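You operate a simulated robot arm through the tools that you are given. There is no shell and no other tool. Be economical: measure what you need, move in short steps, check, and stop when the job is done.

The job below is to be done with a simulated robot arm. You get a single attempt, and the scene is never put back.

TASK
Put things in order on the folding table. At the end: the red torch stands where the orange paint bottle stood; the green filter (marked "0 h") from the folding table stands on top of the green soap; the orange paint bottle stands where the grey stain dabber stood; the grey stain dabber stands on top of the white clipped papers (marked "RECIPES"); whatever was shut is shut again. Leave all else as you found it, and nothing knocked over.

It is judged by the outcome, as a careful person would: the job done as asked, and still so three seconds after it is handed in. It fails if anything else is knocked over, pushed out of place, dropped, spilled or broken.

THE ROBOT
A 7-joint arm with a two-finger parallel gripper, fixed in place. Base frame: the origin is at the foot of the arm, x ahead of it, y to its left, z up; the work surface is at about z = 740. Readings come in mm, degrees, newtons and seconds.
With the tool pointing down near the work surface it reaches from about 200 to 680 mm from the base axis. Its first joint turns from -66.0 to 66.0 degrees. Payload 2.4 kg.
The tool frame sits at the grasp point between the pads (the TCP): z along the fingers, y along the line on which they close. The tips reach 30 mm beyond it. Largest opening 94 mm; finger width 28, thickness 10; the body of the gripper, 50 by 96 mm, starts 55 mm behind the TCP.
Orientation is that of the tool frame in the base frame, as a unit quaternion [x, y, z, w]. With the fingers straight down and closing along the base's y, the tool's x points along the base's -x, its y along +y and its z along -z.

THE INTERFACE
- The arm moves only by the tool play_rows. Its argument "deltas" is a list of rows, each a list of 7 numbers: the shift along the tool's x, y, z in units of 250 mm (1.0 is 250 mm), then the turn, a rotation vector about the tool's x, y, z in units of 180 degrees (1.0 is 180 degrees), then the closure in counts, from 0 (fully open) to 255 (shut). In form: [[x, y, z, rx, ry, rz, grip], ...]. A call has 1 to 12 rows; each row is the pose to reach, as a shift and turn from the pose commanded when the call began, along the tool's axes at that moment. A call with a number of a shift or a turn outside -1 to 1 is refused whole. A row lasts 0.2 s, in which the tool goes at most 50 mm and 8.6 degrees; a call with a longer step from one row to the next is refused whole, and so is a gripper value outside its range. Where a pose cannot be reached the arm comes as near as it can. A force on the tool above 40 N (or 10 N above the force at the start of the call, whichever is more), or a blocked arm, ends the call early, and 0.2 s more pass. The fingers move at their own pace (about 153 mm/s each) and stop on an object; they squeeze with about 23 N. The grip force told is the motor's: it shows also when the fingers shut on nothing. Time passes only in rows, and 0.2 s behind the last, so rows that repeat a pose let the fingers close. It gives the time, the measured TCP pose, the force on the tool (base axes), the opening and the grip force at its end, in the units of the frame above (readings bear some noise), with the torque about the TCP (base axes, N m) and any sound that the robot's microphone picked up.
- Cameras (640 x 400 px; columns grow to the right, rows downward): "scene" is fixed at [39.6, 479.3, 1434.6]; the picture's right is [-0.72, -0.70, 0.00], its down [-0.46, 0.48, -0.75] and it looks along [0.52, -0.54, -0.66] (base axes); focal length 346 px, centre (320, 200). "wrist" rides on the gripper at [76, 14, -102] in the tool frame; the picture's right is [-0.18, 0.98, 0.00], its down [-0.75, -0.14, -0.64] and it looks along [-0.63, -0.12, 0.77] (tool axes); focal length 243 px, centre (320, 200). There is no depth. A picture from a camera that has moved, and an enlarged one, comes with that camera's place and axes in the base frame and with its lens.
- get_image(camera): a new picture of that camera. The clock stands still meanwhile.
- enlarge(camera, box): a new picture of the part [left, top, right, bottom] of that camera's present view, enlarged. The clock stands still meanwhile.
- job_done(): hands the job in; it is judged then, once.

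Work in short steps. Places have to be worked out from the pictures, the camera data and where the tool is seen: move nearer, look again, correct. Check each grasp and each placing, and mend what went wrong. You have 120 turns and 76 pictures in all, those below and enlarged ones among them. Open the gripper and draw the arm clear of the work before you hand the job in, unless the task says otherwise; then end with one line.

The tools are called by a JSON object that holds its "method" and its "body". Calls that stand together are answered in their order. play_rows: Moves the arm, as the interface text tells. Its arguments: {"type":"object","properties":{"deltas":{"type":"array"}},"required":["deltas"]} The other tools are called the same way: get_image (camera) takes a picture; enlarge (camera, box) takes an enlarged picture of a part of a camera's view; job_done () hands the job in.

At the start:

```text
clock: 0.0
tcp_pos: [433.9, -9.4, 985.3]
tcp_rot: [0.0, 1.0, 0.0, 0.0]
contact_force: [-0.1, -0.1, 0.1]
ft_torque: [0.01, 0.0, 0.01]
gripper_width: 94.1
gripper_force: 0.1
```

scene: 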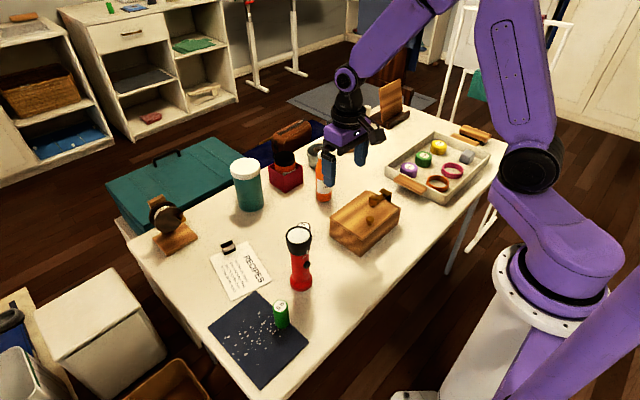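
wrist: 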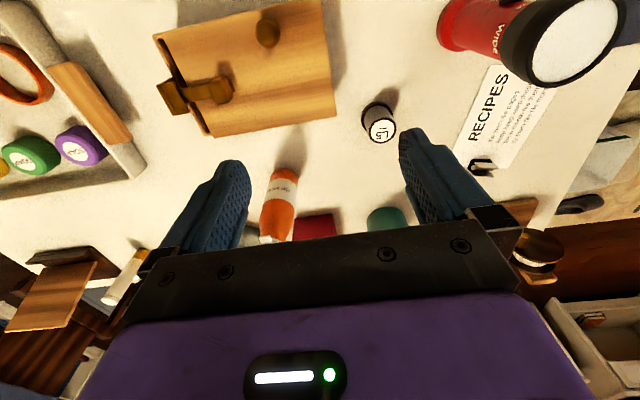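

I'll look closer at the scene before moving.

{"method": "enlarge", "body": {"camera": "scene", "box": [200, 180, 420, 390]}}

{"method": "enlarge", "body": {"camera": "scene", "box": [340, 80, 520, 220]}}

{"method": "enlarge", "body": {"camera": "scene", "box": [120, 110, 360, 260]}}

{"method": "enlarge", "body": {"camera": "wrist", "box": [0, 0, 640, 260]}}

```text
1.90 times, centred on (310, 285) of scene
camera zoom: at [39.6, 479.3, 1434.6], right [-0.72, -0.7, 0.0], down [-0.46, 0.48, -0.75], along [0.52, -0.54, -0.66], focal length 658 px, centre (339, 38)
```

zoom: 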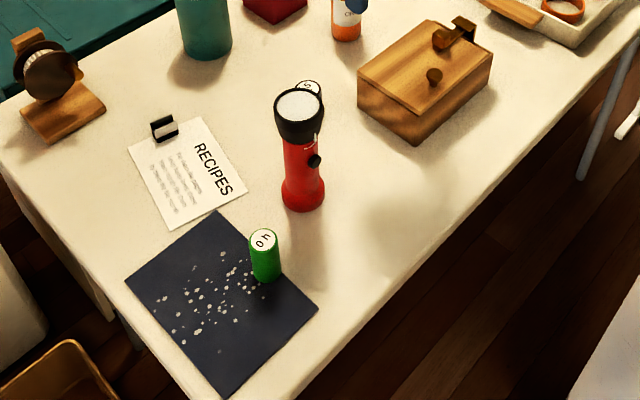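

```text
2.86 times, centred on (430, 150) of scene
camera zoom: at [39.6, 479.3, 1434.6], right [-0.72, -0.7, 0.0], down [-0.46, 0.48, -0.75], along [0.52, -0.54, -0.66], focal length 988 px, centre (6, 343)
```

zoom: 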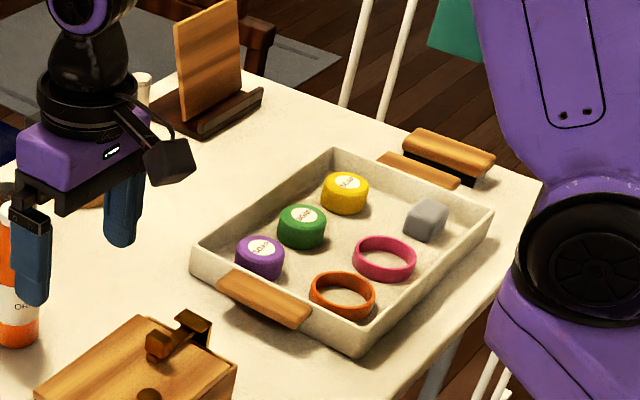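

```text
2.67 times, centred on (240, 185) of scene
camera zoom: at [39.6, 479.3, 1434.6], right [-0.72, -0.7, 0.0], down [-0.46, 0.48, -0.75], along [0.52, -0.54, -0.66], focal length 922 px, centre (533, 240)
```

zoom: 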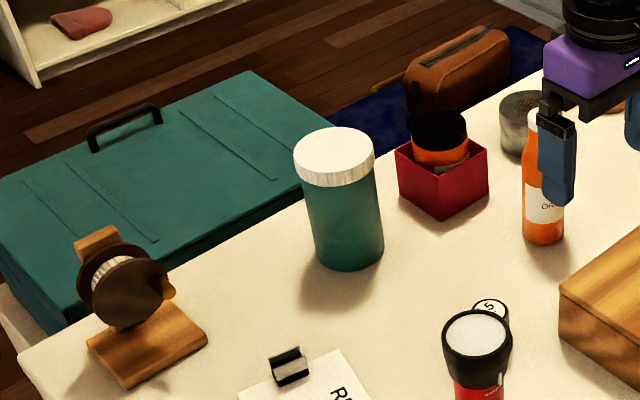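

```text
1.00 times, centred on (320, 130) of wrist (not enlarged: the box is as wide or as high as the picture)
camera zoom: at [357.4, 5.0, 1088.1], right [0.18, 0.98, 0.0], down [0.75, -0.14, 0.64], along [0.63, -0.12, -0.77], focal length 243 px, centre (320, 270)
```

zoom: 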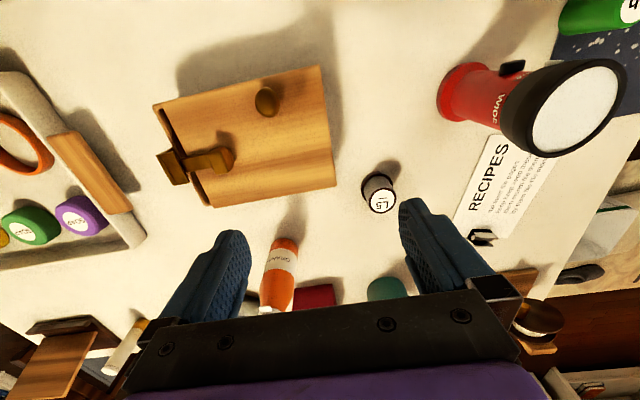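

{"method": "enlarge", "body": {"camera": "wrist", "box": [340, 80, 420, 130]}}

{"method": "enlarge", "body": {"camera": "wrist", "box": [240, 150, 420, 260]}}

```text
8.00 times, centred on (380, 105) of wrist
camera zoom: at [357.4, 5.0, 1088.1], right [0.18, 0.98, 0.0], down [0.75, -0.14, 0.64], along [0.63, -0.12, -0.77], focal length 1941 px, centre (-160, 960)
```

zoom: 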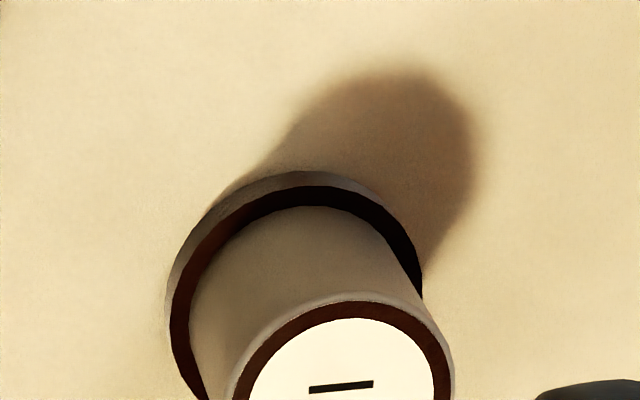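

```text
3.56 times, centred on (330, 205) of wrist
camera zoom: at [357.4, 5.0, 1088.1], right [0.18, 0.98, 0.0], down [0.75, -0.14, 0.64], along [0.63, -0.12, -0.77], focal length 863 px, centre (284, 182)
```

zoom: 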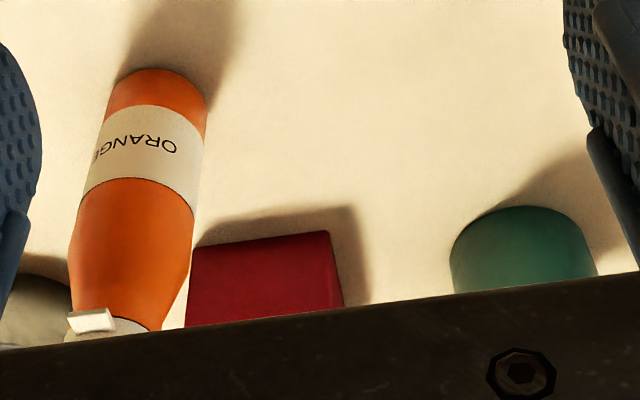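

The orange bottle stands near (588,-103). A second grey thing sits behind it, so I'll back the arm away to see it better.

{"method": "play_rows", "body": {"deltas": [[0.18, 0.0, -0.06, 0, 0, 0, 0], [0.36, 0.0, -0.12, 0, 0, 0, 0], [0.54, 0.0, -0.18, 0, 0, 0, 0], [0.6, 0.0, -0.2, 0, 0, 0, 0], [0.6, 0.0, -0.2, 0, 0, 0, 0]]}}

{"method": "get_image", "body": {"camera": "wrist"}}

{"method": "get_image", "body": {"camera": "scene"}}

```text
clock: 1.2
tcp_pos: [284.0, -10.1, 1034.6]
tcp_rot: [-0.001, 1.0, 0.001, 0.0]
contact_force: [0.2, -0.2, 0.6]
ft_torque: [0.0, 0.03, -0.01]
gripper_width: 93.9
gripper_force: 0.1
```

```text
67 pictures are left
camera wrist: at [207.9, 3.5, 1137.2], right [0.18, 0.98, 0.0], down [0.75, -0.14, 0.64], along [0.63, -0.12, -0.77], focal length 243 px, centre (320, 200)
```

wrist: 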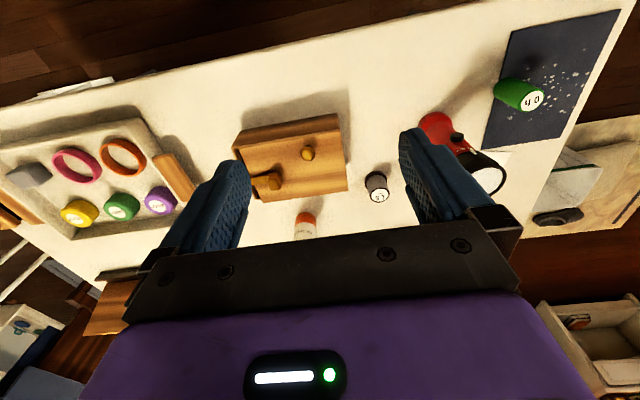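

```text
66 pictures are left
```

scene: 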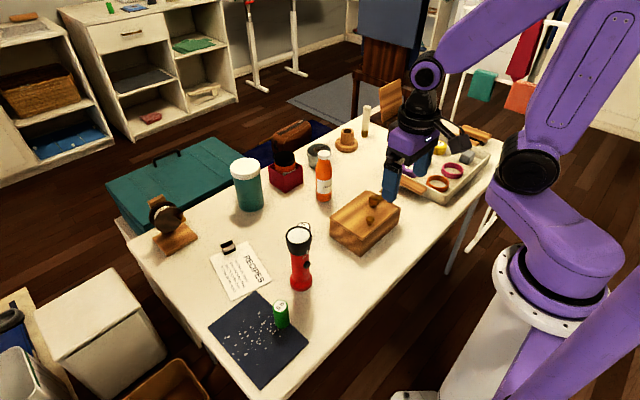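

{"method": "enlarge", "body": {"camera": "scene", "box": [265, 90, 425, 210]}}

{"method": "enlarge", "body": {"camera": "wrist", "box": [350, 160, 410, 210]}}

{"method": "enlarge", "body": {"camera": "scene", "box": [260, 210, 340, 300]}}

```text
3.33 times, centred on (345, 150) of scene
camera zoom: at [39.6, 479.2, 1434.6], right [-0.72, -0.7, 0.0], down [-0.46, 0.48, -0.75], along [0.52, -0.54, -0.66], focal length 1152 px, centre (237, 367)
```

zoom: 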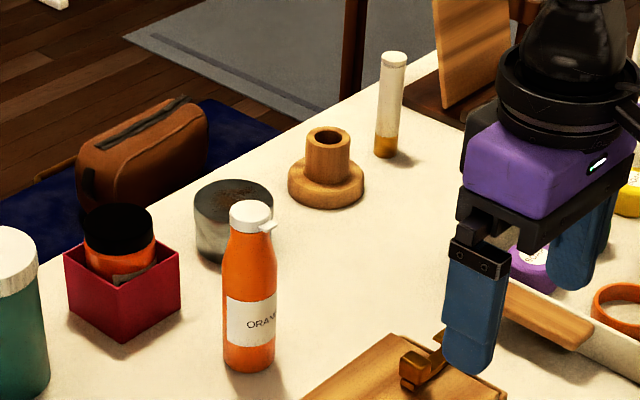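

```text
8.00 times, centred on (380, 185) of wrist
camera zoom: at [207.9, 3.5, 1137.2], right [0.18, 0.98, 0.0], down [0.75, -0.14, 0.64], along [0.63, -0.12, -0.77], focal length 1941 px, centre (-160, 320)
```

zoom: 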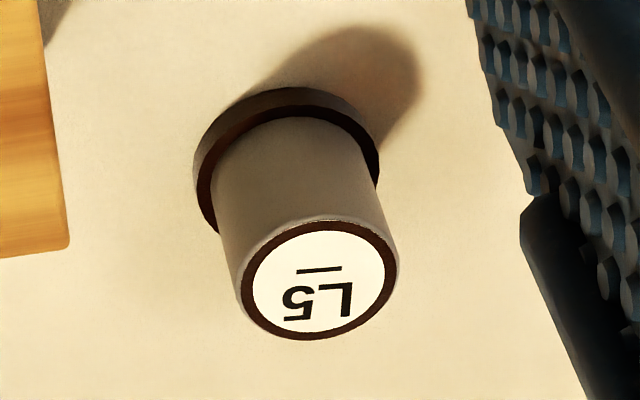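

```text
4.44 times, centred on (300, 255) of scene
camera zoom: at [39.6, 479.2, 1434.6], right [-0.72, -0.7, 0.0], down [-0.46, 0.48, -0.75], along [0.52, -0.54, -0.66], focal length 1536 px, centre (409, -44)
```

zoom: 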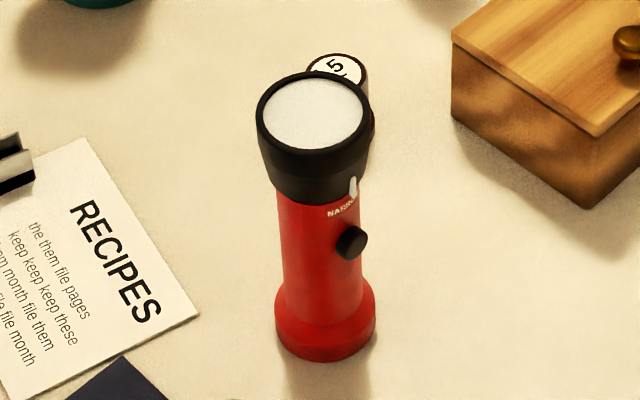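

The "L5" plug with the flanged foot is the grey stain dabber, at about (497,58), 53 mm high. The torch is at about (408,162), 170 mm high. I'll move above the dabber and look.

{"method": "play_rows", "body": {"deltas": [[-0.142, 0.046, 0.09, 0, 0, 0, 80], [-0.285, 0.091, 0.18, 0, 0, 0, 80], [-0.427, 0.137, 0.27, 0, 0, 0, 80], [-0.569, 0.183, 0.36, 0, 0, 0, 80], [-0.712, 0.228, 0.45, 0, 0, 0, 80], [-0.854, 0.274, 0.538, 0, 0, 0, 80], [-0.854, 0.274, 0.538, 0, 0, 0, 80]]}}

{"method": "get_image", "body": {"camera": "wrist"}}

{"method": "get_image", "body": {"camera": "scene"}}

```text
clock: 2.8
tcp_pos: [496.2, 61.5, 898.3]
tcp_rot: [0.0, 1.0, 0.0, 0.0]
contact_force: [-0.5, -0.5, 0.4]
ft_torque: [0.01, 0.02, -0.04]
gripper_width: 64.4
gripper_force: 0.1
```

```text
62 pictures are left
camera wrist: at [421.1, 75.2, 1000.2], right [0.18, 0.98, 0.0], down [0.75, -0.14, 0.64], along [0.63, -0.12, -0.77], focal length 243 px, centre (320, 200)
```

wrist: 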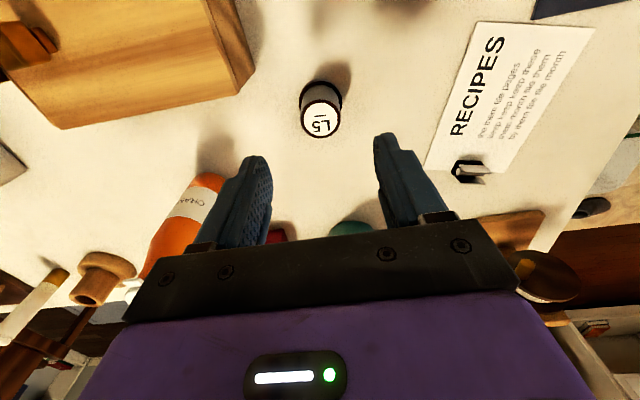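

```text
61 pictures are left
```

scene: 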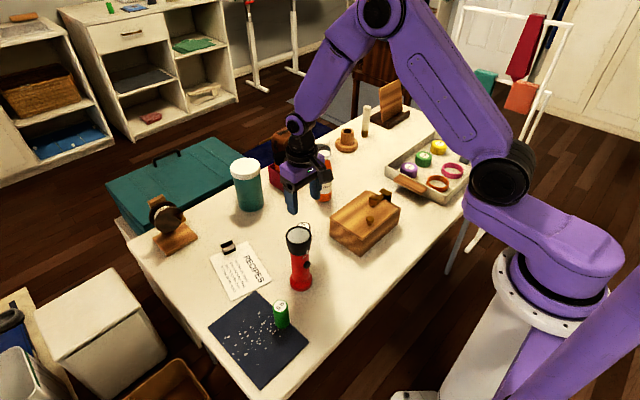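

Dabber axis reads as (500.5, 60.7). I'm going down to TCP z≈784 around the handle and closing.

{"method": "play_rows", "body": {"deltas": [[-0.017, -0.003, 0.15, 0, 0, 0, 80], [-0.017, -0.003, 0.3, 0, 0, 0, 80], [-0.017, -0.003, 0.4, 0, 0, 0, 80], [-0.017, -0.003, 0.457, 0, 0, 0, 80], [-0.017, -0.003, 0.457, 0, 0, 0, 80], [-0.017, -0.003, 0.457, 0, 0, 0, 255], [-0.017, -0.003, 0.457, 0, 0, 0, 255], [-0.017, -0.003, 0.457, 0, 0, 0, 255]]}}

{"method": "get_image", "body": {"camera": "wrist"}}

```text
clock: 4.6
tcp_pos: [500.0, 61.4, 787.3]
tcp_rot: [0.0, 1.0, 0.001, -0.001]
contact_force: [0.4, -0.4, 0.4]
ft_torque: [0.01, -0.01, 0.01]
gripper_width: 37.8
gripper_force: 23.5
```

```text
60 pictures are left
camera wrist: at [424.2, 74.9, 888.0], right [0.18, 0.98, 0.0], down [0.75, -0.14, 0.64], along [0.63, -0.12, -0.77], focal length 243 px, centre (320, 200)
```

wrist: 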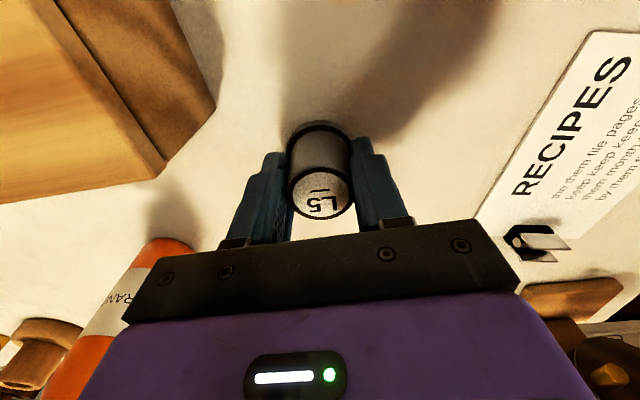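

Dabber is held (37.8 mm). The papers' centre is about (547,242) with the clip at the far end, so I'll lift well above torch height and carry it to (535,243).

{"method": "play_rows", "body": {"deltas": [[0, 0, -0.1, 0, 0, 0, 255], [0, 0, -0.28, 0, 0, 0, 255], [0, 0, -0.46, 0, 0, 0, 255], [-0.03, 0.16, -0.48, 0, 0, 0, 255], [-0.06, 0.33, -0.48, 0, 0, 0, 255], [-0.1, 0.5, -0.48, 0, 0, 0, 255], [-0.13, 0.66, -0.48, 0, 0, 0, 255], [-0.142, 0.73, -0.48, 0, 0, 0, 255], [-0.142, 0.73, -0.48, 0, 0, 0, 255]]}}

{"method": "get_image", "body": {"camera": "wrist"}}

{"method": "get_image", "body": {"camera": "scene"}}

```text
clock: 6.6
tcp_pos: [537.2, 238.5, 906.2]
tcp_rot: [0.0, 1.0, 0.0, 0.001]
contact_force: [-0.5, -0.2, -0.2]
ft_torque: [-0.04, -0.03, 0.02]
gripper_width: 38.0
gripper_force: 23.2
```

```text
59 pictures are left
camera wrist: at [459.8, 252.9, 1008.7], right [0.18, 0.98, 0.0], down [0.75, -0.14, 0.64], along [0.63, -0.12, -0.77], focal length 243 px, centre (320, 200)
```

wrist: 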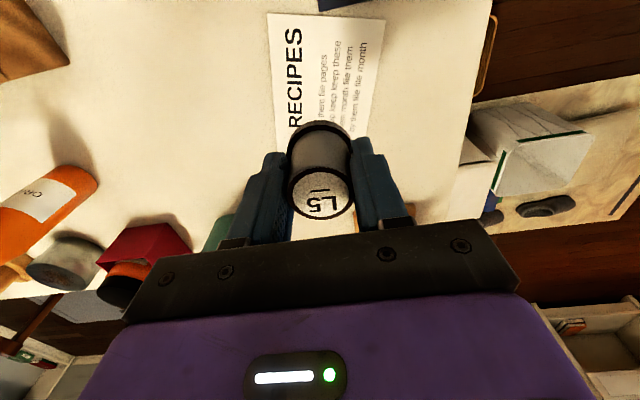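

```text
58 pictures are left
```

scene: 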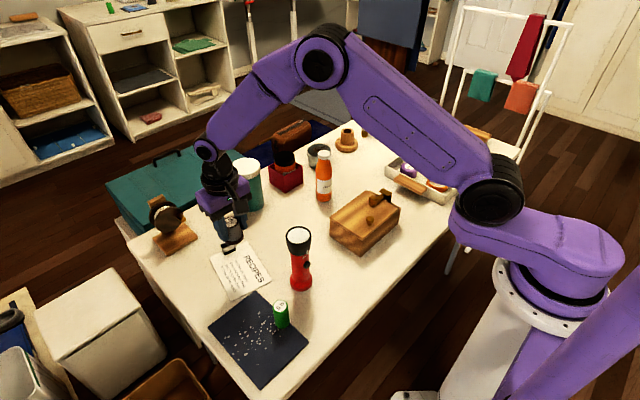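

Paper corners are confirmed (centre ≈(547,242)), so I'm lowering in stages toward the sheet.

{"method": "play_rows", "body": {"deltas": [[0, 0.01, 0.18, 0, 0, 0, 255], [0, 0.01, 0.34, 0, 0, 0, 255], [0, 0.01, 0.43, 0, 0, 0, 255], [0, 0.01, 0.46, 0, 0, 0, 255], [0, 0.01, 0.468, 0, 0, 0, 255], [0, 0.01, 0.468, 0, 0, 0, 255]]}}

{"method": "get_image", "body": {"camera": "wrist"}}

```text
clock: 8.0
tcp_pos: [537.6, 241.8, 790.0]
tcp_rot: [0.0, 1.0, 0.001, 0.0]
contact_force: [-0.4, 0.1, -0.5]
ft_torque: [0.01, 0.0, 0.0]
gripper_width: 37.9
gripper_force: 23.0
```

```text
57 pictures are left
camera wrist: at [461.4, 256.9, 893.4], right [0.18, 0.98, 0.0], down [0.75, -0.14, 0.64], along [0.63, -0.12, -0.77], focal length 243 px, centre (320, 200)
```

wrist: 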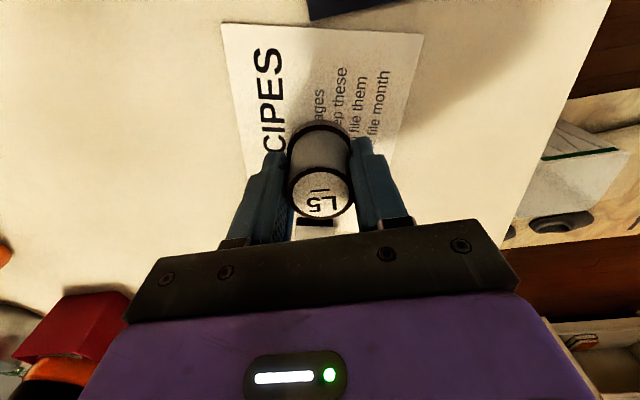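

No contact yet; I'll creep down 1 mm at a time.

{"method": "play_rows", "body": {"deltas": [[0, 0, 0.004, 0, 0, 0, 255], [0, 0, 0.008, 0, 0, 0, 255], [0, 0, 0.012, 0, 0, 0, 255], [0, 0, 0.012, 0, 0, 0, 255]]}}

```text
clock: 9.0
tcp_pos: [537.3, 242.9, 788.2]
tcp_rot: [0.0, 1.0, -0.001, 0.0]
contact_force: [-2.3, -0.4, 8.0]
ft_torque: [-0.04, 0.08, -0.02]
gripper_width: 37.4
gripper_force: 22.8
```

Contact is 8 N, so the dabber is seated. Releasing to 64 mm, then rising.

{"method": "play_rows", "body": {"deltas": [[0, 0, -0.002, 0, 0, 0, 80], [0, 0, -0.002, 0, 0, 0, 80], [0, 0, -0.002, 0, 0, 0, 80], [0, 0, -0.06, 0, 0, 0, 80], [0, 0, -0.2, 0, 0, 0, 80], [0, 0, -0.38, 0, 0, 0, 80], [0, 0, -0.48, 0, 0, 0, 80], [0, 0, -0.48, 0, 0, 0, 80]]}}

{"method": "get_image", "body": {"camera": "wrist"}}

```text
clock: 10.8
tcp_pos: [538.6, 243.8, 909.9]
tcp_rot: [0.0, 1.0, 0.0, 0.0]
contact_force: [0.6, 0.6, 0.2]
ft_torque: [0.01, -0.01, -0.02]
gripper_width: 64.4
gripper_force: 0.1
```

```text
56 pictures are left
camera wrist: at [462.0, 259.0, 1012.9], right [0.18, 0.98, 0.0], down [0.75, -0.14, 0.64], along [0.63, -0.12, -0.77], focal length 243 px, centre (320, 200)
```

wrist: 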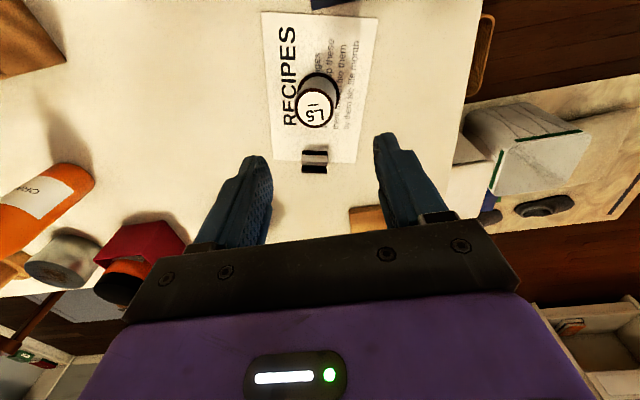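

Dabber stands squarely on the papers. Next I'm moving toward the bottle to measure it close up.

{"method": "play_rows", "body": {"deltas": [[0.01, -0.1, -0.08, 0, 0, 0, 80], [0.03, -0.28, -0.16, 0, 0, 0, 80], [0.05, -0.46, -0.16, 0, 0, 0, 80], [0.09, -0.64, -0.16, 0, 0, 0, 40], [0.13, -0.82, -0.16, 0, 0, 0, 0], [0.16, -0.98, -0.16, 0, 0, 0, 0]]}}

{"method": "play_rows", "body": {"deltas": [[0.0, -0.18, 0, 0, 0, 0, 0], [0.0, -0.36, 0, 0, 0, 0, 0], [0, -0.4, 0, 0, 0, 0, 0], [0, -0.4, 0, 0, 0, 0, 0]]}}

{"method": "get_image", "body": {"camera": "wrist"}}

{"method": "enlarge", "body": {"camera": "scene", "box": [270, 130, 370, 210]}}

```text
clock: 12.2
tcp_pos: [496.2, 0.0, 950.0]
tcp_rot: [0.0, 1.0, 0.0, 0.0]
contact_force: [0.2, -0.4, 0.4]
ft_torque: [-0.01, -0.01, 0.0]
gripper_width: 93.9
gripper_force: 0.1
```

```text
clock: 13.2
tcp_pos: [496.4, -102.2, 947.0]
tcp_rot: [-0.001, 1.0, 0.0, 0.001]
contact_force: [-0.2, 0.9, -0.2]
ft_torque: [-0.02, 0.01, 0.0]
gripper_width: 94.1
gripper_force: 0.1
```

```text
55 pictures are left
camera wrist: at [420.0, -88.6, 1049.3], right [0.18, 0.98, 0.0], down [0.75, -0.14, 0.64], along [0.63, -0.12, -0.77], focal length 243 px, centre (320, 200)
```

wrist: 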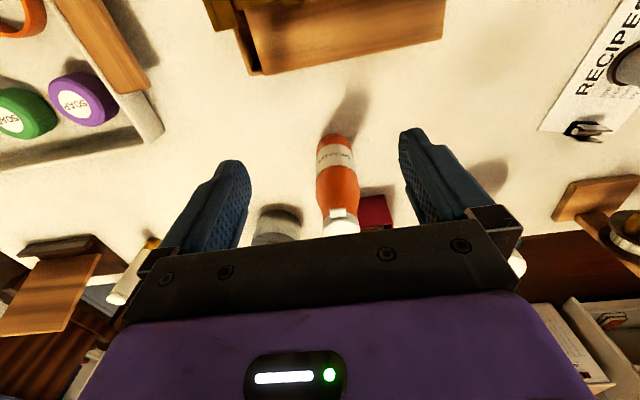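

```text
5.00 times, centred on (320, 170) of scene
camera zoom: at [39.6, 479.2, 1434.6], right [-0.72, -0.7, 0.0], down [-0.46, 0.48, -0.75], along [0.52, -0.54, -0.66], focal length 1728 px, centre (320, 350)
```

zoom: 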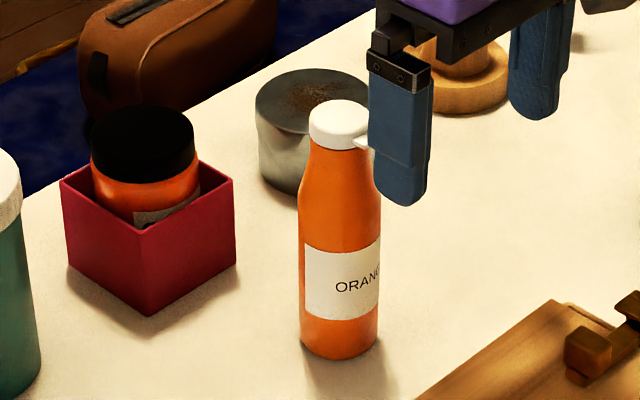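

Bottle axis is about (581,-99.5), its top at z≈912 and its shoulder at ≈844. I'll move over it at a safe height and check centring.

{"method": "play_rows", "body": {"deltas": [[0, 0.005, -0.1, 0, 0, 0, 0], [-0.17, 0.01, -0.12, 0, 0, 0, 0], [-0.34, 0.01, -0.12, 0, 0, 0, 0], [-0.34, 0.01, -0.12, 0, 0, 0, 0]]}}

{"method": "get_image", "body": {"camera": "wrist"}}

{"method": "enlarge", "body": {"camera": "scene", "box": [260, 110, 380, 210]}}

```text
clock: 14.2
tcp_pos: [586.9, -98.9, 979.4]
tcp_rot: [0.0, 1.0, 0.0, 0.0]
contact_force: [-0.1, -0.3, -0.6]
ft_torque: [-0.01, -0.01, -0.02]
gripper_width: 94.0
gripper_force: 0.0
```

```text
53 pictures are left
camera wrist: at [510.5, -83.9, 1082.6], right [0.18, 0.98, 0.0], down [0.75, -0.14, 0.64], along [0.63, -0.12, -0.77], focal length 243 px, centre (320, 200)
```

wrist: 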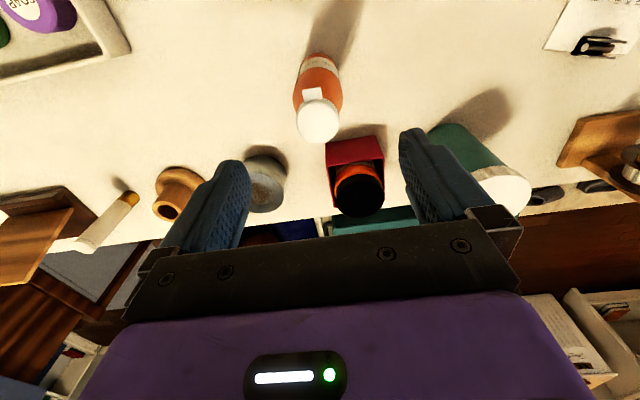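

```text
4.00 times, centred on (320, 160) of scene
camera zoom: at [39.6, 479.3, 1434.6], right [-0.72, -0.7, 0.0], down [-0.46, 0.48, -0.75], along [0.52, -0.54, -0.66], focal length 1382 px, centre (320, 360)
```

zoom: 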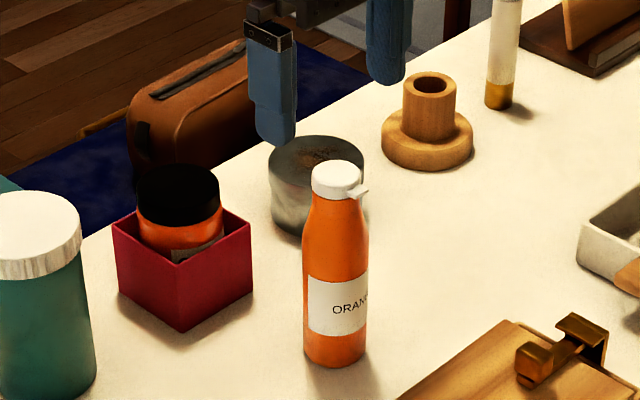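

The bottle axis is (582,-98.5). I'm descending around it to TCP≈866, slowing at the end.

{"method": "play_rows", "body": {"deltas": [[0.018, 0.001, 0.15, 0, 0, 0, 0], [0.018, 0.001, 0.3, 0, 0, 0, 0], [0.018, 0.001, 0.39, 0, 0, 0, 0], [0.018, 0.001, 0.43, 0, 0, 0, 0], [0.018, 0.001, 0.45, 0, 0, 0, 0], [0.018, 0.001, 0.45, 0, 0, 0, 0]]}}

{"method": "enlarge", "body": {"camera": "scene", "box": [270, 110, 390, 210]}}

{"method": "get_image", "body": {"camera": "wrist"}}

```text
clock: 15.6
tcp_pos: [578.9, -99.6, 865.0]
tcp_rot: [0.001, 1.0, 0.0, 0.0]
contact_force: [-0.6, 0.1, -0.9]
ft_torque: [0.02, 0.01, 0.01]
gripper_width: 94.0
gripper_force: 0.0
```

```text
4.00 times, centred on (330, 160) of scene
camera zoom: at [39.6, 479.3, 1434.6], right [-0.72, -0.7, 0.0], down [-0.46, 0.48, -0.75], along [0.52, -0.54, -0.66], focal length 1382 px, centre (280, 360)
```

zoom: 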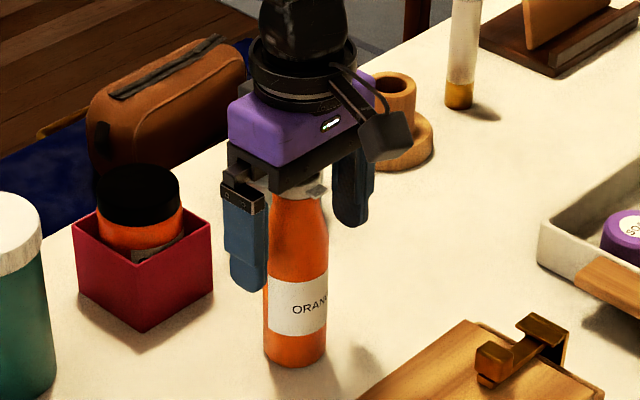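

```text
50 pictures are left
camera wrist: at [502.5, -85.3, 967.2], right [0.18, 0.98, 0.0], down [0.75, -0.14, 0.64], along [0.63, -0.12, -0.77], focal length 243 px, centre (320, 200)
```

wrist: 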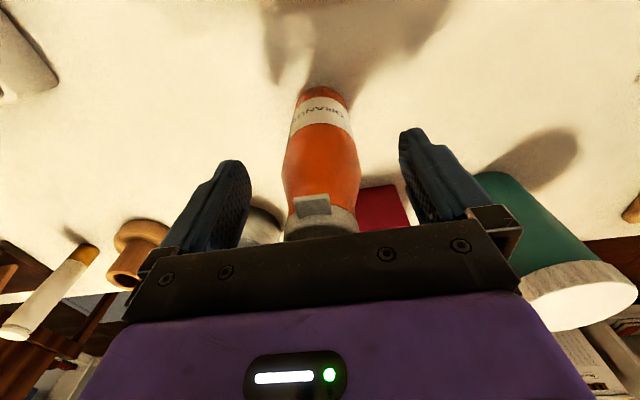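

Well centred with no contact, and the finger tips reach the cylindrical body. Closing.

{"method": "play_rows", "body": {"deltas": [[0, 0, 0, 0, 0, 0, 255], [0, 0, 0, 0, 0, 0, 255], [0, 0, 0, 0, 0, 0, 255]]}}

{"method": "get_image", "body": {"camera": "wrist"}}

```text
clock: 16.4
tcp_pos: [578.7, -100.4, 865.0]
tcp_rot: [0.0, 1.0, 0.0, 0.0]
contact_force: [0.4, -0.5, 0.1]
ft_torque: [-0.01, -0.01, -0.01]
gripper_width: 47.0
gripper_force: 22.6
```

```text
49 pictures are left
camera wrist: at [502.5, -85.4, 967.3], right [0.18, 0.98, 0.0], down [0.75, -0.14, 0.64], along [0.63, -0.12, -0.77], focal length 243 px, centre (320, 200)
```

wrist: 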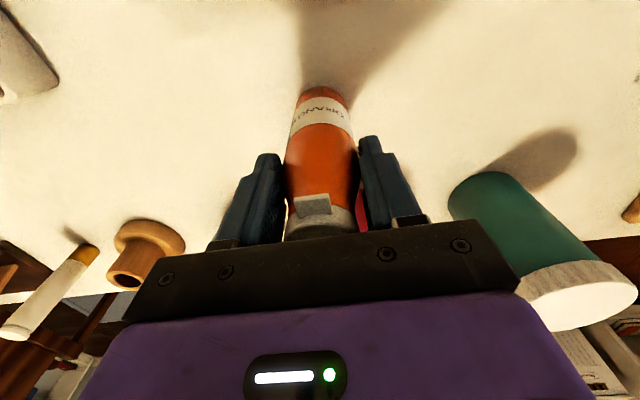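

Gripped at 47 mm. I'll lift 100 mm and carry it to the dabber's old spot (501.6, 58.4).

{"method": "play_rows", "body": {"deltas": [[0, 0, -0.06, 0, 0, 0, 255], [0, 0, -0.2, 0, 0, 0, 255], [0, 0, -0.36, 0, 0, 0, 255], [0.04, 0.08, -0.4, 0, 0, 0, 255], [0.11, 0.22, -0.4, 0, 0, 0, 255], [0.18, 0.37, -0.4, 0, 0, 0, 255], [0.25, 0.52, -0.4, 0, 0, 0, 255], [0.3, 0.62, -0.4, 0, 0, 0, 255], [0.304, 0.629, -0.4, 0, 0, 0, 255], [0.304, 0.629, -0.4, 0, 0, 0, 255]]}}

{"method": "get_image", "body": {"camera": "scene"}}

{"method": "get_image", "body": {"camera": "wrist"}}

```text
clock: 18.6
tcp_pos: [500.4, 56.9, 964.2]
tcp_rot: [0.0, 1.0, 0.0, -0.001]
contact_force: [0.4, 0.7, -2.8]
ft_torque: [-0.02, -0.02, 0.0]
gripper_width: 47.1
gripper_force: 23.2
```

```text
48 pictures are left
```

scene: 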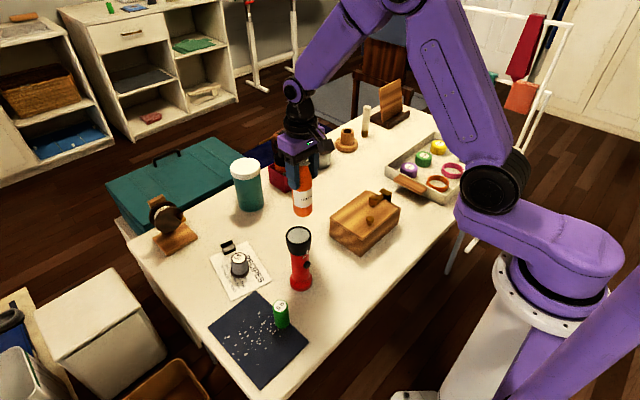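

```text
47 pictures are left
camera wrist: at [424.7, 71.7, 1067.2], right [0.18, 0.98, 0.0], down [0.75, -0.14, 0.64], along [0.63, -0.12, -0.77], focal length 243 px, centre (320, 200)
```

wrist: 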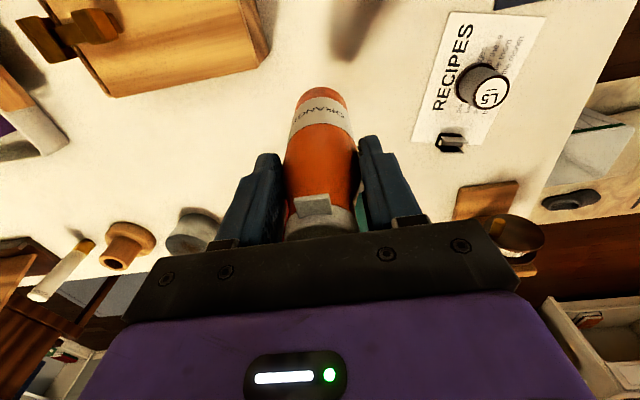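

Bottle hangs straight. Lowering to just above the table.

{"method": "play_rows", "body": {"deltas": [[0, 0, 0.14, 0, 0, 0, 255], [0, 0, 0.28, 0, 0, 0, 255], [0, 0, 0.36, 0, 0, 0, 255], [0, 0, 0.392, 0, 0, 0, 255], [0, 0, 0.398, 0, 0, 0, 255], [0, 0, 0.402, 0, 0, 0, 255], [0, 0, 0.402, 0, 0, 0, 255]]}}

```text
clock: 20.2
tcp_pos: [501.6, 57.5, 863.4]
tcp_rot: [0.0, 1.0, 0.0, 0.002]
contact_force: [-3.7, -3.0, 21.8]
ft_torque: [-0.25, -0.04, -0.06]
gripper_width: 47.5
gripper_force: 23.6
```

Touching down at 22 N. I'll ease up a touch and release fully, then rise.

{"method": "play_rows", "body": {"deltas": [[0, 0, -0.003, 0, 0, 0, 255], [0, 0, -0.003, 0, 0, 0, 40], [0, 0, -0.003, 0, 0, 0, 0], [0, 0, -0.003, 0, 0, 0, 0], [0, 0, -0.05, 0, 0, 0, 0], [0, 0, -0.18, 0, 0, 0, 0], [0, 0, -0.36, 0, 0, 0, 0], [0, 0, -0.48, 0, 0, 0, 0], [0, 0, -0.48, 0, 0, 0, 0]]}}

{"method": "get_image", "body": {"camera": "scene"}}

{"method": "get_image", "body": {"camera": "wrist"}}

```text
clock: 22.2
tcp_pos: [501.2, 57.0, 985.5]
tcp_rot: [0.0, 1.0, 0.0, 0.0]
contact_force: [-0.3, -0.5, 0.1]
ft_torque: [0.0, -0.01, 0.0]
gripper_width: 94.1
gripper_force: 0.0
```

```text
46 pictures are left
```

scene: 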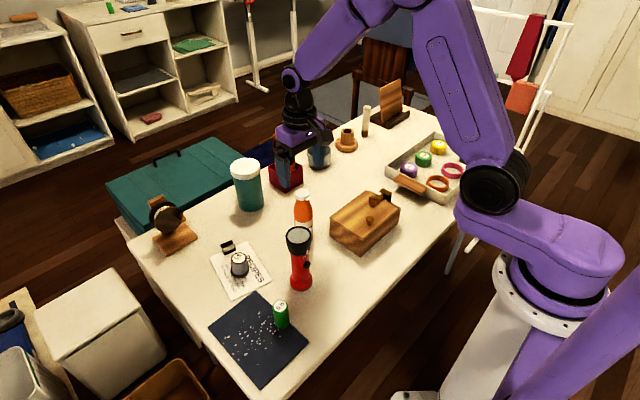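

```text
45 pictures are left
camera wrist: at [425.5, 73.1, 1087.4], right [0.18, 0.98, 0.0], down [0.75, -0.14, 0.64], along [0.63, -0.12, -0.77], focal length 243 px, centre (320, 200)
```

wrist: 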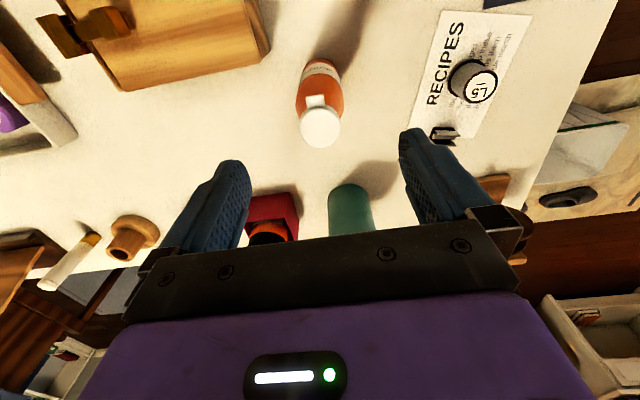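

Bottle stands. Now moving over the torch at ≈(408,162).

{"method": "play_rows", "body": {"deltas": [[0.12, 0.13, 0, 0, 0, 0, 0], [0.25, 0.27, 0, 0, 0, 0, 0], [0.375, 0.415, 0, 0, 0, 0, 0], [0.375, 0.415, 0, 0, 0, 0, 0]]}}

{"method": "get_image", "body": {"camera": "wrist"}}

{"method": "enlarge", "body": {"camera": "scene", "box": [240, 180, 360, 310]}}

```text
clock: 23.2
tcp_pos: [406.6, 163.8, 983.1]
tcp_rot: [0.0, 1.0, -0.001, -0.001]
contact_force: [0.9, -0.5, 0.3]
ft_torque: [0.0, 0.02, 0.03]
gripper_width: 94.3
gripper_force: 0.1
```

```text
44 pictures are left
camera wrist: at [330.3, 178.3, 1085.1], right [0.18, 0.98, 0.0], down [0.75, -0.14, 0.64], along [0.63, -0.12, -0.77], focal length 243 px, centre (320, 200)
```

wrist: 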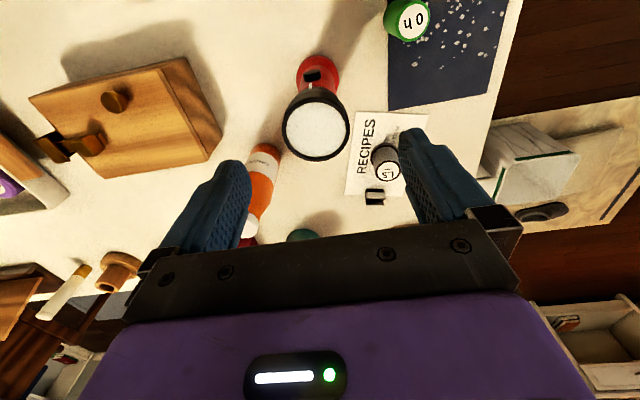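

```text
3.08 times, centred on (300, 245) of scene
camera zoom: at [39.6, 479.3, 1434.6], right [-0.72, -0.7, 0.0], down [-0.46, 0.48, -0.75], along [0.52, -0.54, -0.66], focal length 1064 px, centre (382, 62)
```

zoom: 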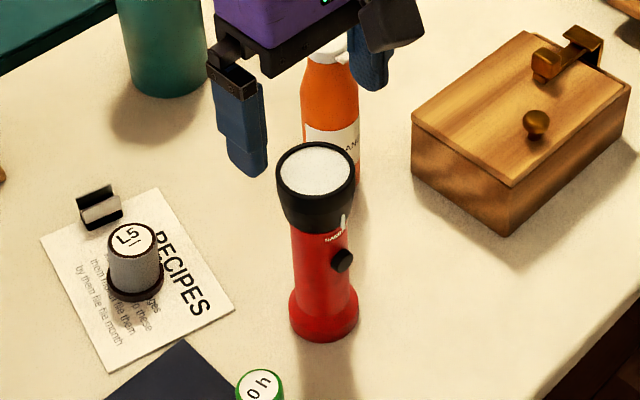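

Torch axis is about (405,161), with a 50 mm head topping out near z 913. Descending to TCP≈888 and closing on the head.

{"method": "play_rows", "body": {"deltas": [[0.012, -0.005, 0.14, 0, 0, 0, 0], [0.012, -0.005, 0.28, 0, 0, 0, 0], [0.012, -0.005, 0.36, 0, 0, 0, 0], [0.012, -0.005, 0.382, 0, 0, 0, 0], [0.012, -0.005, 0.382, 0, 0, 0, 0], [0.012, -0.005, 0.382, 0, 0, 0, 255], [0.012, -0.005, 0.382, 0, 0, 0, 255], [0.012, -0.005, 0.382, 0, 0, 0, 255]]}}

{"method": "get_image", "body": {"camera": "wrist"}}

{"method": "enlarge", "body": {"camera": "scene", "box": [240, 180, 360, 310]}}

```text
clock: 25.0
tcp_pos: [405.2, 160.5, 888.4]
tcp_rot: [0.0, 1.0, 0.0, 0.0]
contact_force: [-0.1, 0.1, -0.6]
ft_torque: [0.01, 0.01, 0.02]
gripper_width: 54.9
gripper_force: 23.1
```

```text
42 pictures are left
camera wrist: at [328.8, 174.8, 991.1], right [0.18, 0.98, 0.0], down [0.75, -0.14, 0.64], along [0.63, -0.12, -0.77], focal length 243 px, centre (320, 200)
```

wrist: 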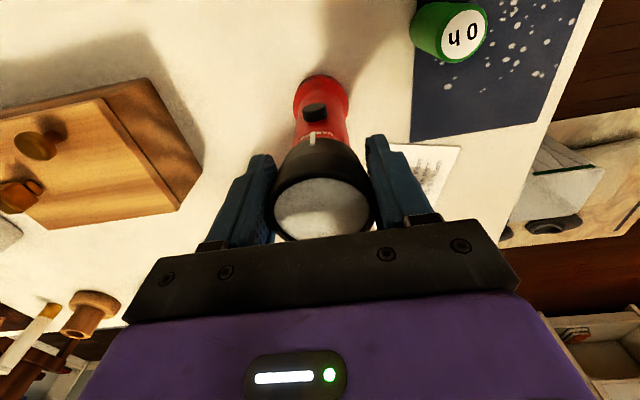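

```text
3.08 times, centred on (300, 245) of scene
camera zoom: at [39.6, 479.3, 1434.6], right [-0.72, -0.7, 0.0], down [-0.46, 0.48, -0.75], along [0.52, -0.54, -0.66], focal length 1064 px, centre (382, 62)
```

zoom: 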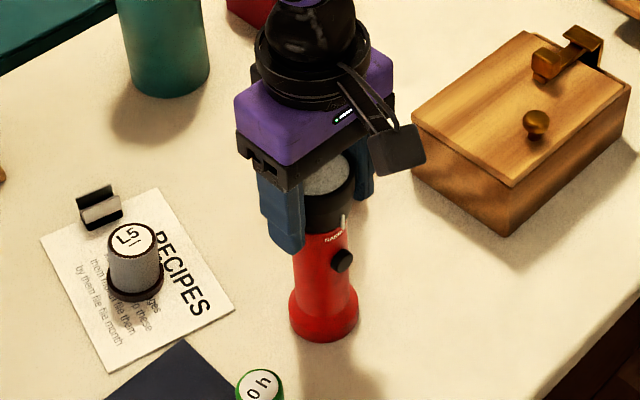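

Torch is gripped at 55 mm. I'll lift 150 mm and go round the newly placed bottle, over the box.

{"method": "play_rows", "body": {"deltas": [[0, 0, -0.06, 0, 0, 0, 255], [0, 0, -0.22, 0, 0, 0, 255], [0, 0, -0.4, 0, 0, 0, 255], [0, 0, -0.58, 0, 0, 0, 255], [0, -0.14, -0.6, 0, 0, 0, 255], [0, -0.3, -0.6, 0, 0, 0, 255], [0, -0.46, -0.6, 0, 0, 0, 255], [0, -0.62, -0.6, 0, 0, 0, 255], [0, -0.724, -0.6, 0, 0, 0, 255], [0, -0.724, -0.6, 0, 0, 0, 255]]}}

{"method": "play_rows", "body": {"deltas": [[-0.14, -0.064, 0, 0, 0, 0, 255], [-0.3, -0.136, 0, 0, 0, 0, 255], [-0.46, -0.208, 0, 0, 0, 0, 255], [-0.62, -0.28, 0, 0, 0, 0, 255], [-0.698, -0.315, 0, 0, 0, 0, 255], [-0.698, -0.315, 0, 0, 0, 0, 255]]}}

{"method": "get_image", "body": {"camera": "scene"}}

{"method": "get_image", "body": {"camera": "wrist"}}

```text
clock: 27.2
tcp_pos: [405.9, -18.3, 1039.4]
tcp_rot: [0.0, 1.0, 0.0, 0.0]
contact_force: [-0.3, 0.3, -2.7]
ft_torque: [-0.03, 0.0, -0.01]
gripper_width: 55.0
gripper_force: 22.9
```

```text
clock: 28.6
tcp_pos: [579.4, -98.8, 1038.5]
tcp_rot: [0.0, 1.0, 0.0, 0.0]
contact_force: [0.3, 1.2, -2.2]
ft_torque: [0.03, 0.04, 0.01]
gripper_width: 55.1
gripper_force: 22.8
```

```text
40 pictures are left
```

scene: 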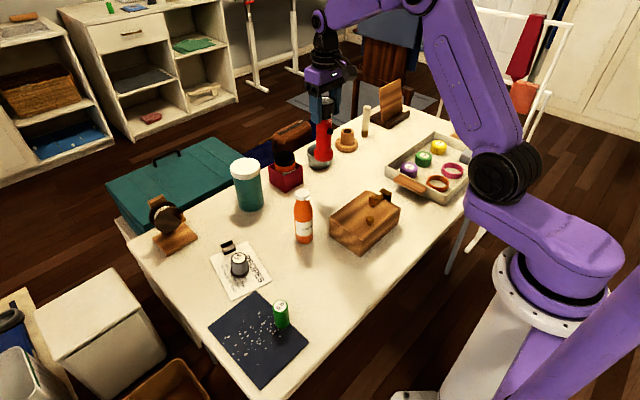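

```text
39 pictures are left
camera wrist: at [503.8, -84.7, 1141.4], right [0.18, 0.98, 0.0], down [0.75, -0.14, 0.64], along [0.63, -0.12, -0.77], focal length 243 px, centre (320, 200)
```

wrist: 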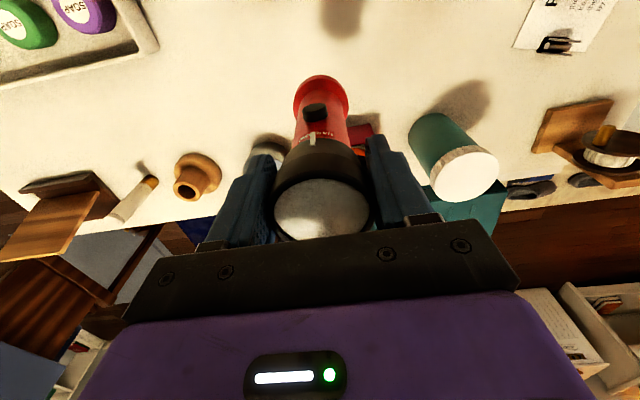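

Over the bottle's old spot. Lowering 150 mm, slow at the end.

{"method": "play_rows", "body": {"deltas": [[0, 0, 0.14, 0, 0, 0, 255], [0, 0, 0.3, 0, 0, 0, 255], [0, 0, 0.46, 0, 0, 0, 255], [0, 0, 0.56, 0, 0, 0, 255], [0, 0, 0.592, 0, 0, 0, 255], [0, 0, 0.598, 0, 0, 0, 255], [0, 0, 0.601, 0, 0, 0, 255], [0, 0, 0.601, 0, 0, 0, 255]]}}

{"method": "enlarge", "body": {"camera": "scene", "box": [260, 110, 380, 210]}}

```text
clock: 30.4
tcp_pos: [578.4, -98.9, 888.5]
tcp_rot: [0.0, 1.0, 0.0, 0.001]
contact_force: [0.3, 0.5, -2.7]
ft_torque: [0.0, -0.02, 0.02]
gripper_width: 54.9
gripper_force: 23.2
```

```text
4.00 times, centred on (320, 160) of scene
camera zoom: at [39.7, 479.2, 1434.6], right [-0.72, -0.7, 0.0], down [-0.46, 0.48, -0.75], along [0.52, -0.54, -0.66], focal length 1382 px, centre (320, 360)
```

zoom: 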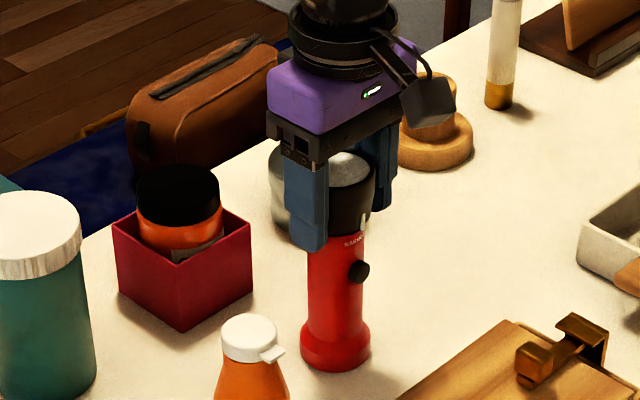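

The position matches the bottle's old footprint in the picture. I'll creep down to contact.

{"method": "play_rows", "body": {"deltas": [[0, 0, 0.003, 0, 0, 0, 255], [0, 0, 0.006, 0, 0, 0, 255], [0, 0, 0.009, 0, 0, 0, 255], [0, 0, 0.009, 0, 0, 0, 255]]}}

```text
clock: 31.4
tcp_pos: [579.9, -99.1, 888.1]
tcp_rot: [0.0, 1.0, 0.0, 0.002]
contact_force: [-1.6, -1.5, 12.4]
ft_torque: [0.02, -0.06, 0.03]
gripper_width: 54.8
gripper_force: 23.1
```

Contact is 12 N. Releasing and rising.

{"method": "play_rows", "body": {"deltas": [[0, 0, -0.003, 0, 0, 0, 255], [0, 0, -0.003, 0, 0, 0, 40], [0, 0, -0.003, 0, 0, 0, 0], [0, 0, -0.003, 0, 0, 0, 0], [0, 0, -0.05, 0, 0, 0, 0], [0, 0, -0.18, 0, 0, 0, 0], [0, 0, -0.36, 0, 0, 0, 0], [0, 0, -0.46, 0, 0, 0, 0], [0, 0, -0.46, 0, 0, 0, 0]]}}

{"method": "get_image", "body": {"camera": "wrist"}}

{"method": "enlarge", "body": {"camera": "scene", "box": [370, 120, 500, 220]}}

```text
clock: 33.4
tcp_pos: [579.6, -97.4, 999.7]
tcp_rot: [0.0, 1.0, 0.0, 0.0]
contact_force: [-0.4, -0.9, -0.2]
ft_torque: [-0.01, 0.0, 0.0]
gripper_width: 93.9
gripper_force: 0.0
```

```text
37 pictures are left
camera wrist: at [503.5, -83.4, 1102.2], right [0.18, 0.98, 0.0], down [0.75, -0.14, 0.64], along [0.63, -0.12, -0.77], focal length 243 px, centre (320, 200)
```

wrist: 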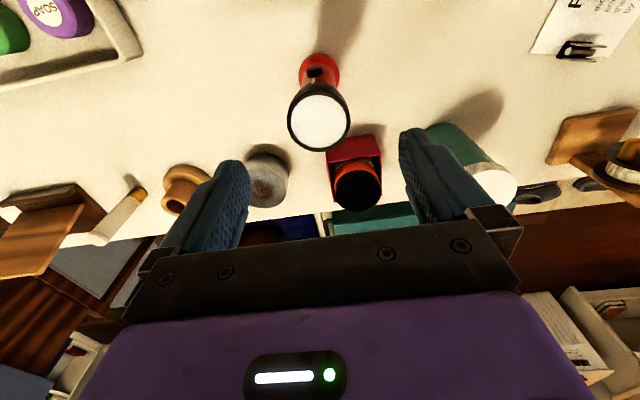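

```text
4.00 times, centred on (435, 170) of scene
camera zoom: at [39.6, 479.3, 1434.6], right [-0.72, -0.7, 0.0], down [-0.46, 0.48, -0.75], along [0.52, -0.54, -0.66], focal length 1382 px, centre (-140, 320)
```

zoom: 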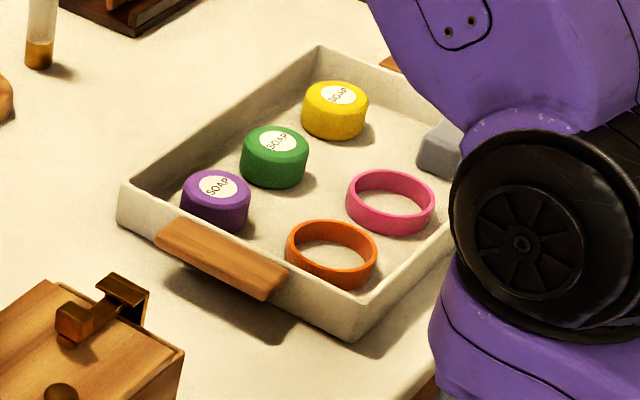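

Torch stands right. Now travelling at height toward the green "0 h" filter near (362,256).

{"method": "play_rows", "body": {"deltas": [[0.086, 0.142, 0, 0, 0, 0, 0], [0.172, 0.284, 0, 0, 0, 0, 0], [0.258, 0.426, 0, 0, 0, 0, 0], [0.344, 0.568, 0, 0, 0, 0, 0], [0.43, 0.71, 0, 0, 0, 0, 0], [0.516, 0.852, 0, 0, 0, 0, 0], [0.602, 0.994, 0, 0, 0, 0, 40]]}}

{"method": "play_rows", "body": {"deltas": [[0.09, 0.14, 0.06, 0, 0, 0, 80], [0.18, 0.28, 0.16, 0, 0, 0, 80], [0.26, 0.38, 0.24, 0, 0, 0, 80], [0.268, 0.426, 0.28, 0, 0, 0, 80], [0.268, 0.426, 0.28, 0, 0, 0, 80]]}}

{"method": "get_image", "body": {"camera": "wrist"}}

{"method": "enlarge", "body": {"camera": "scene", "box": [220, 240, 360, 360]}}

```text
clock: 35.0
tcp_pos: [427.1, 150.0, 1001.7]
tcp_rot: [0.001, 1.0, 0.0, 0.0]
contact_force: [0.0, 0.2, -0.2]
ft_torque: [0.01, 0.0, -0.01]
gripper_width: 79.1
gripper_force: 0.0
```

```text
clock: 36.2
tcp_pos: [362.1, 257.5, 930.2]
tcp_rot: [0.0, 1.0, 0.0, 0.0]
contact_force: [-0.2, 0.3, -0.9]
ft_torque: [0.01, 0.02, -0.01]
gripper_width: 64.6
gripper_force: 0.0
```

```text
35 pictures are left
camera wrist: at [285.5, 271.8, 1033.5], right [0.18, 0.98, 0.0], down [0.75, -0.14, 0.64], along [0.63, -0.12, -0.77], focal length 243 px, centre (320, 200)
```

wrist: 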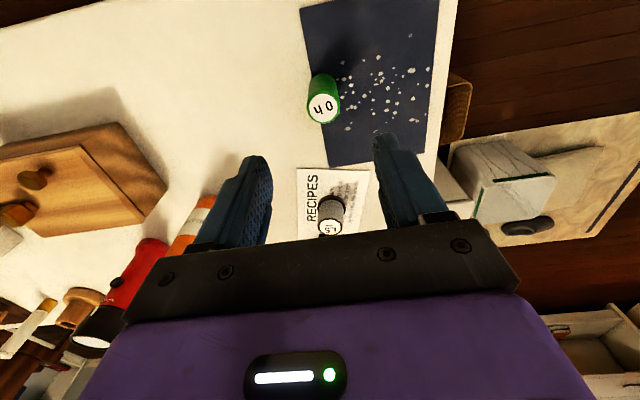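

```text
3.33 times, centred on (290, 300) of scene
camera zoom: at [39.6, 479.3, 1434.6], right [-0.72, -0.7, 0.0], down [-0.46, 0.48, -0.75], along [0.52, -0.54, -0.66], focal length 1152 px, centre (420, -133)
```

zoom: 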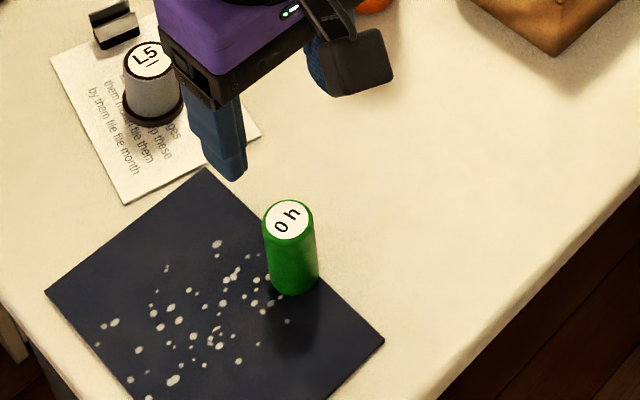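

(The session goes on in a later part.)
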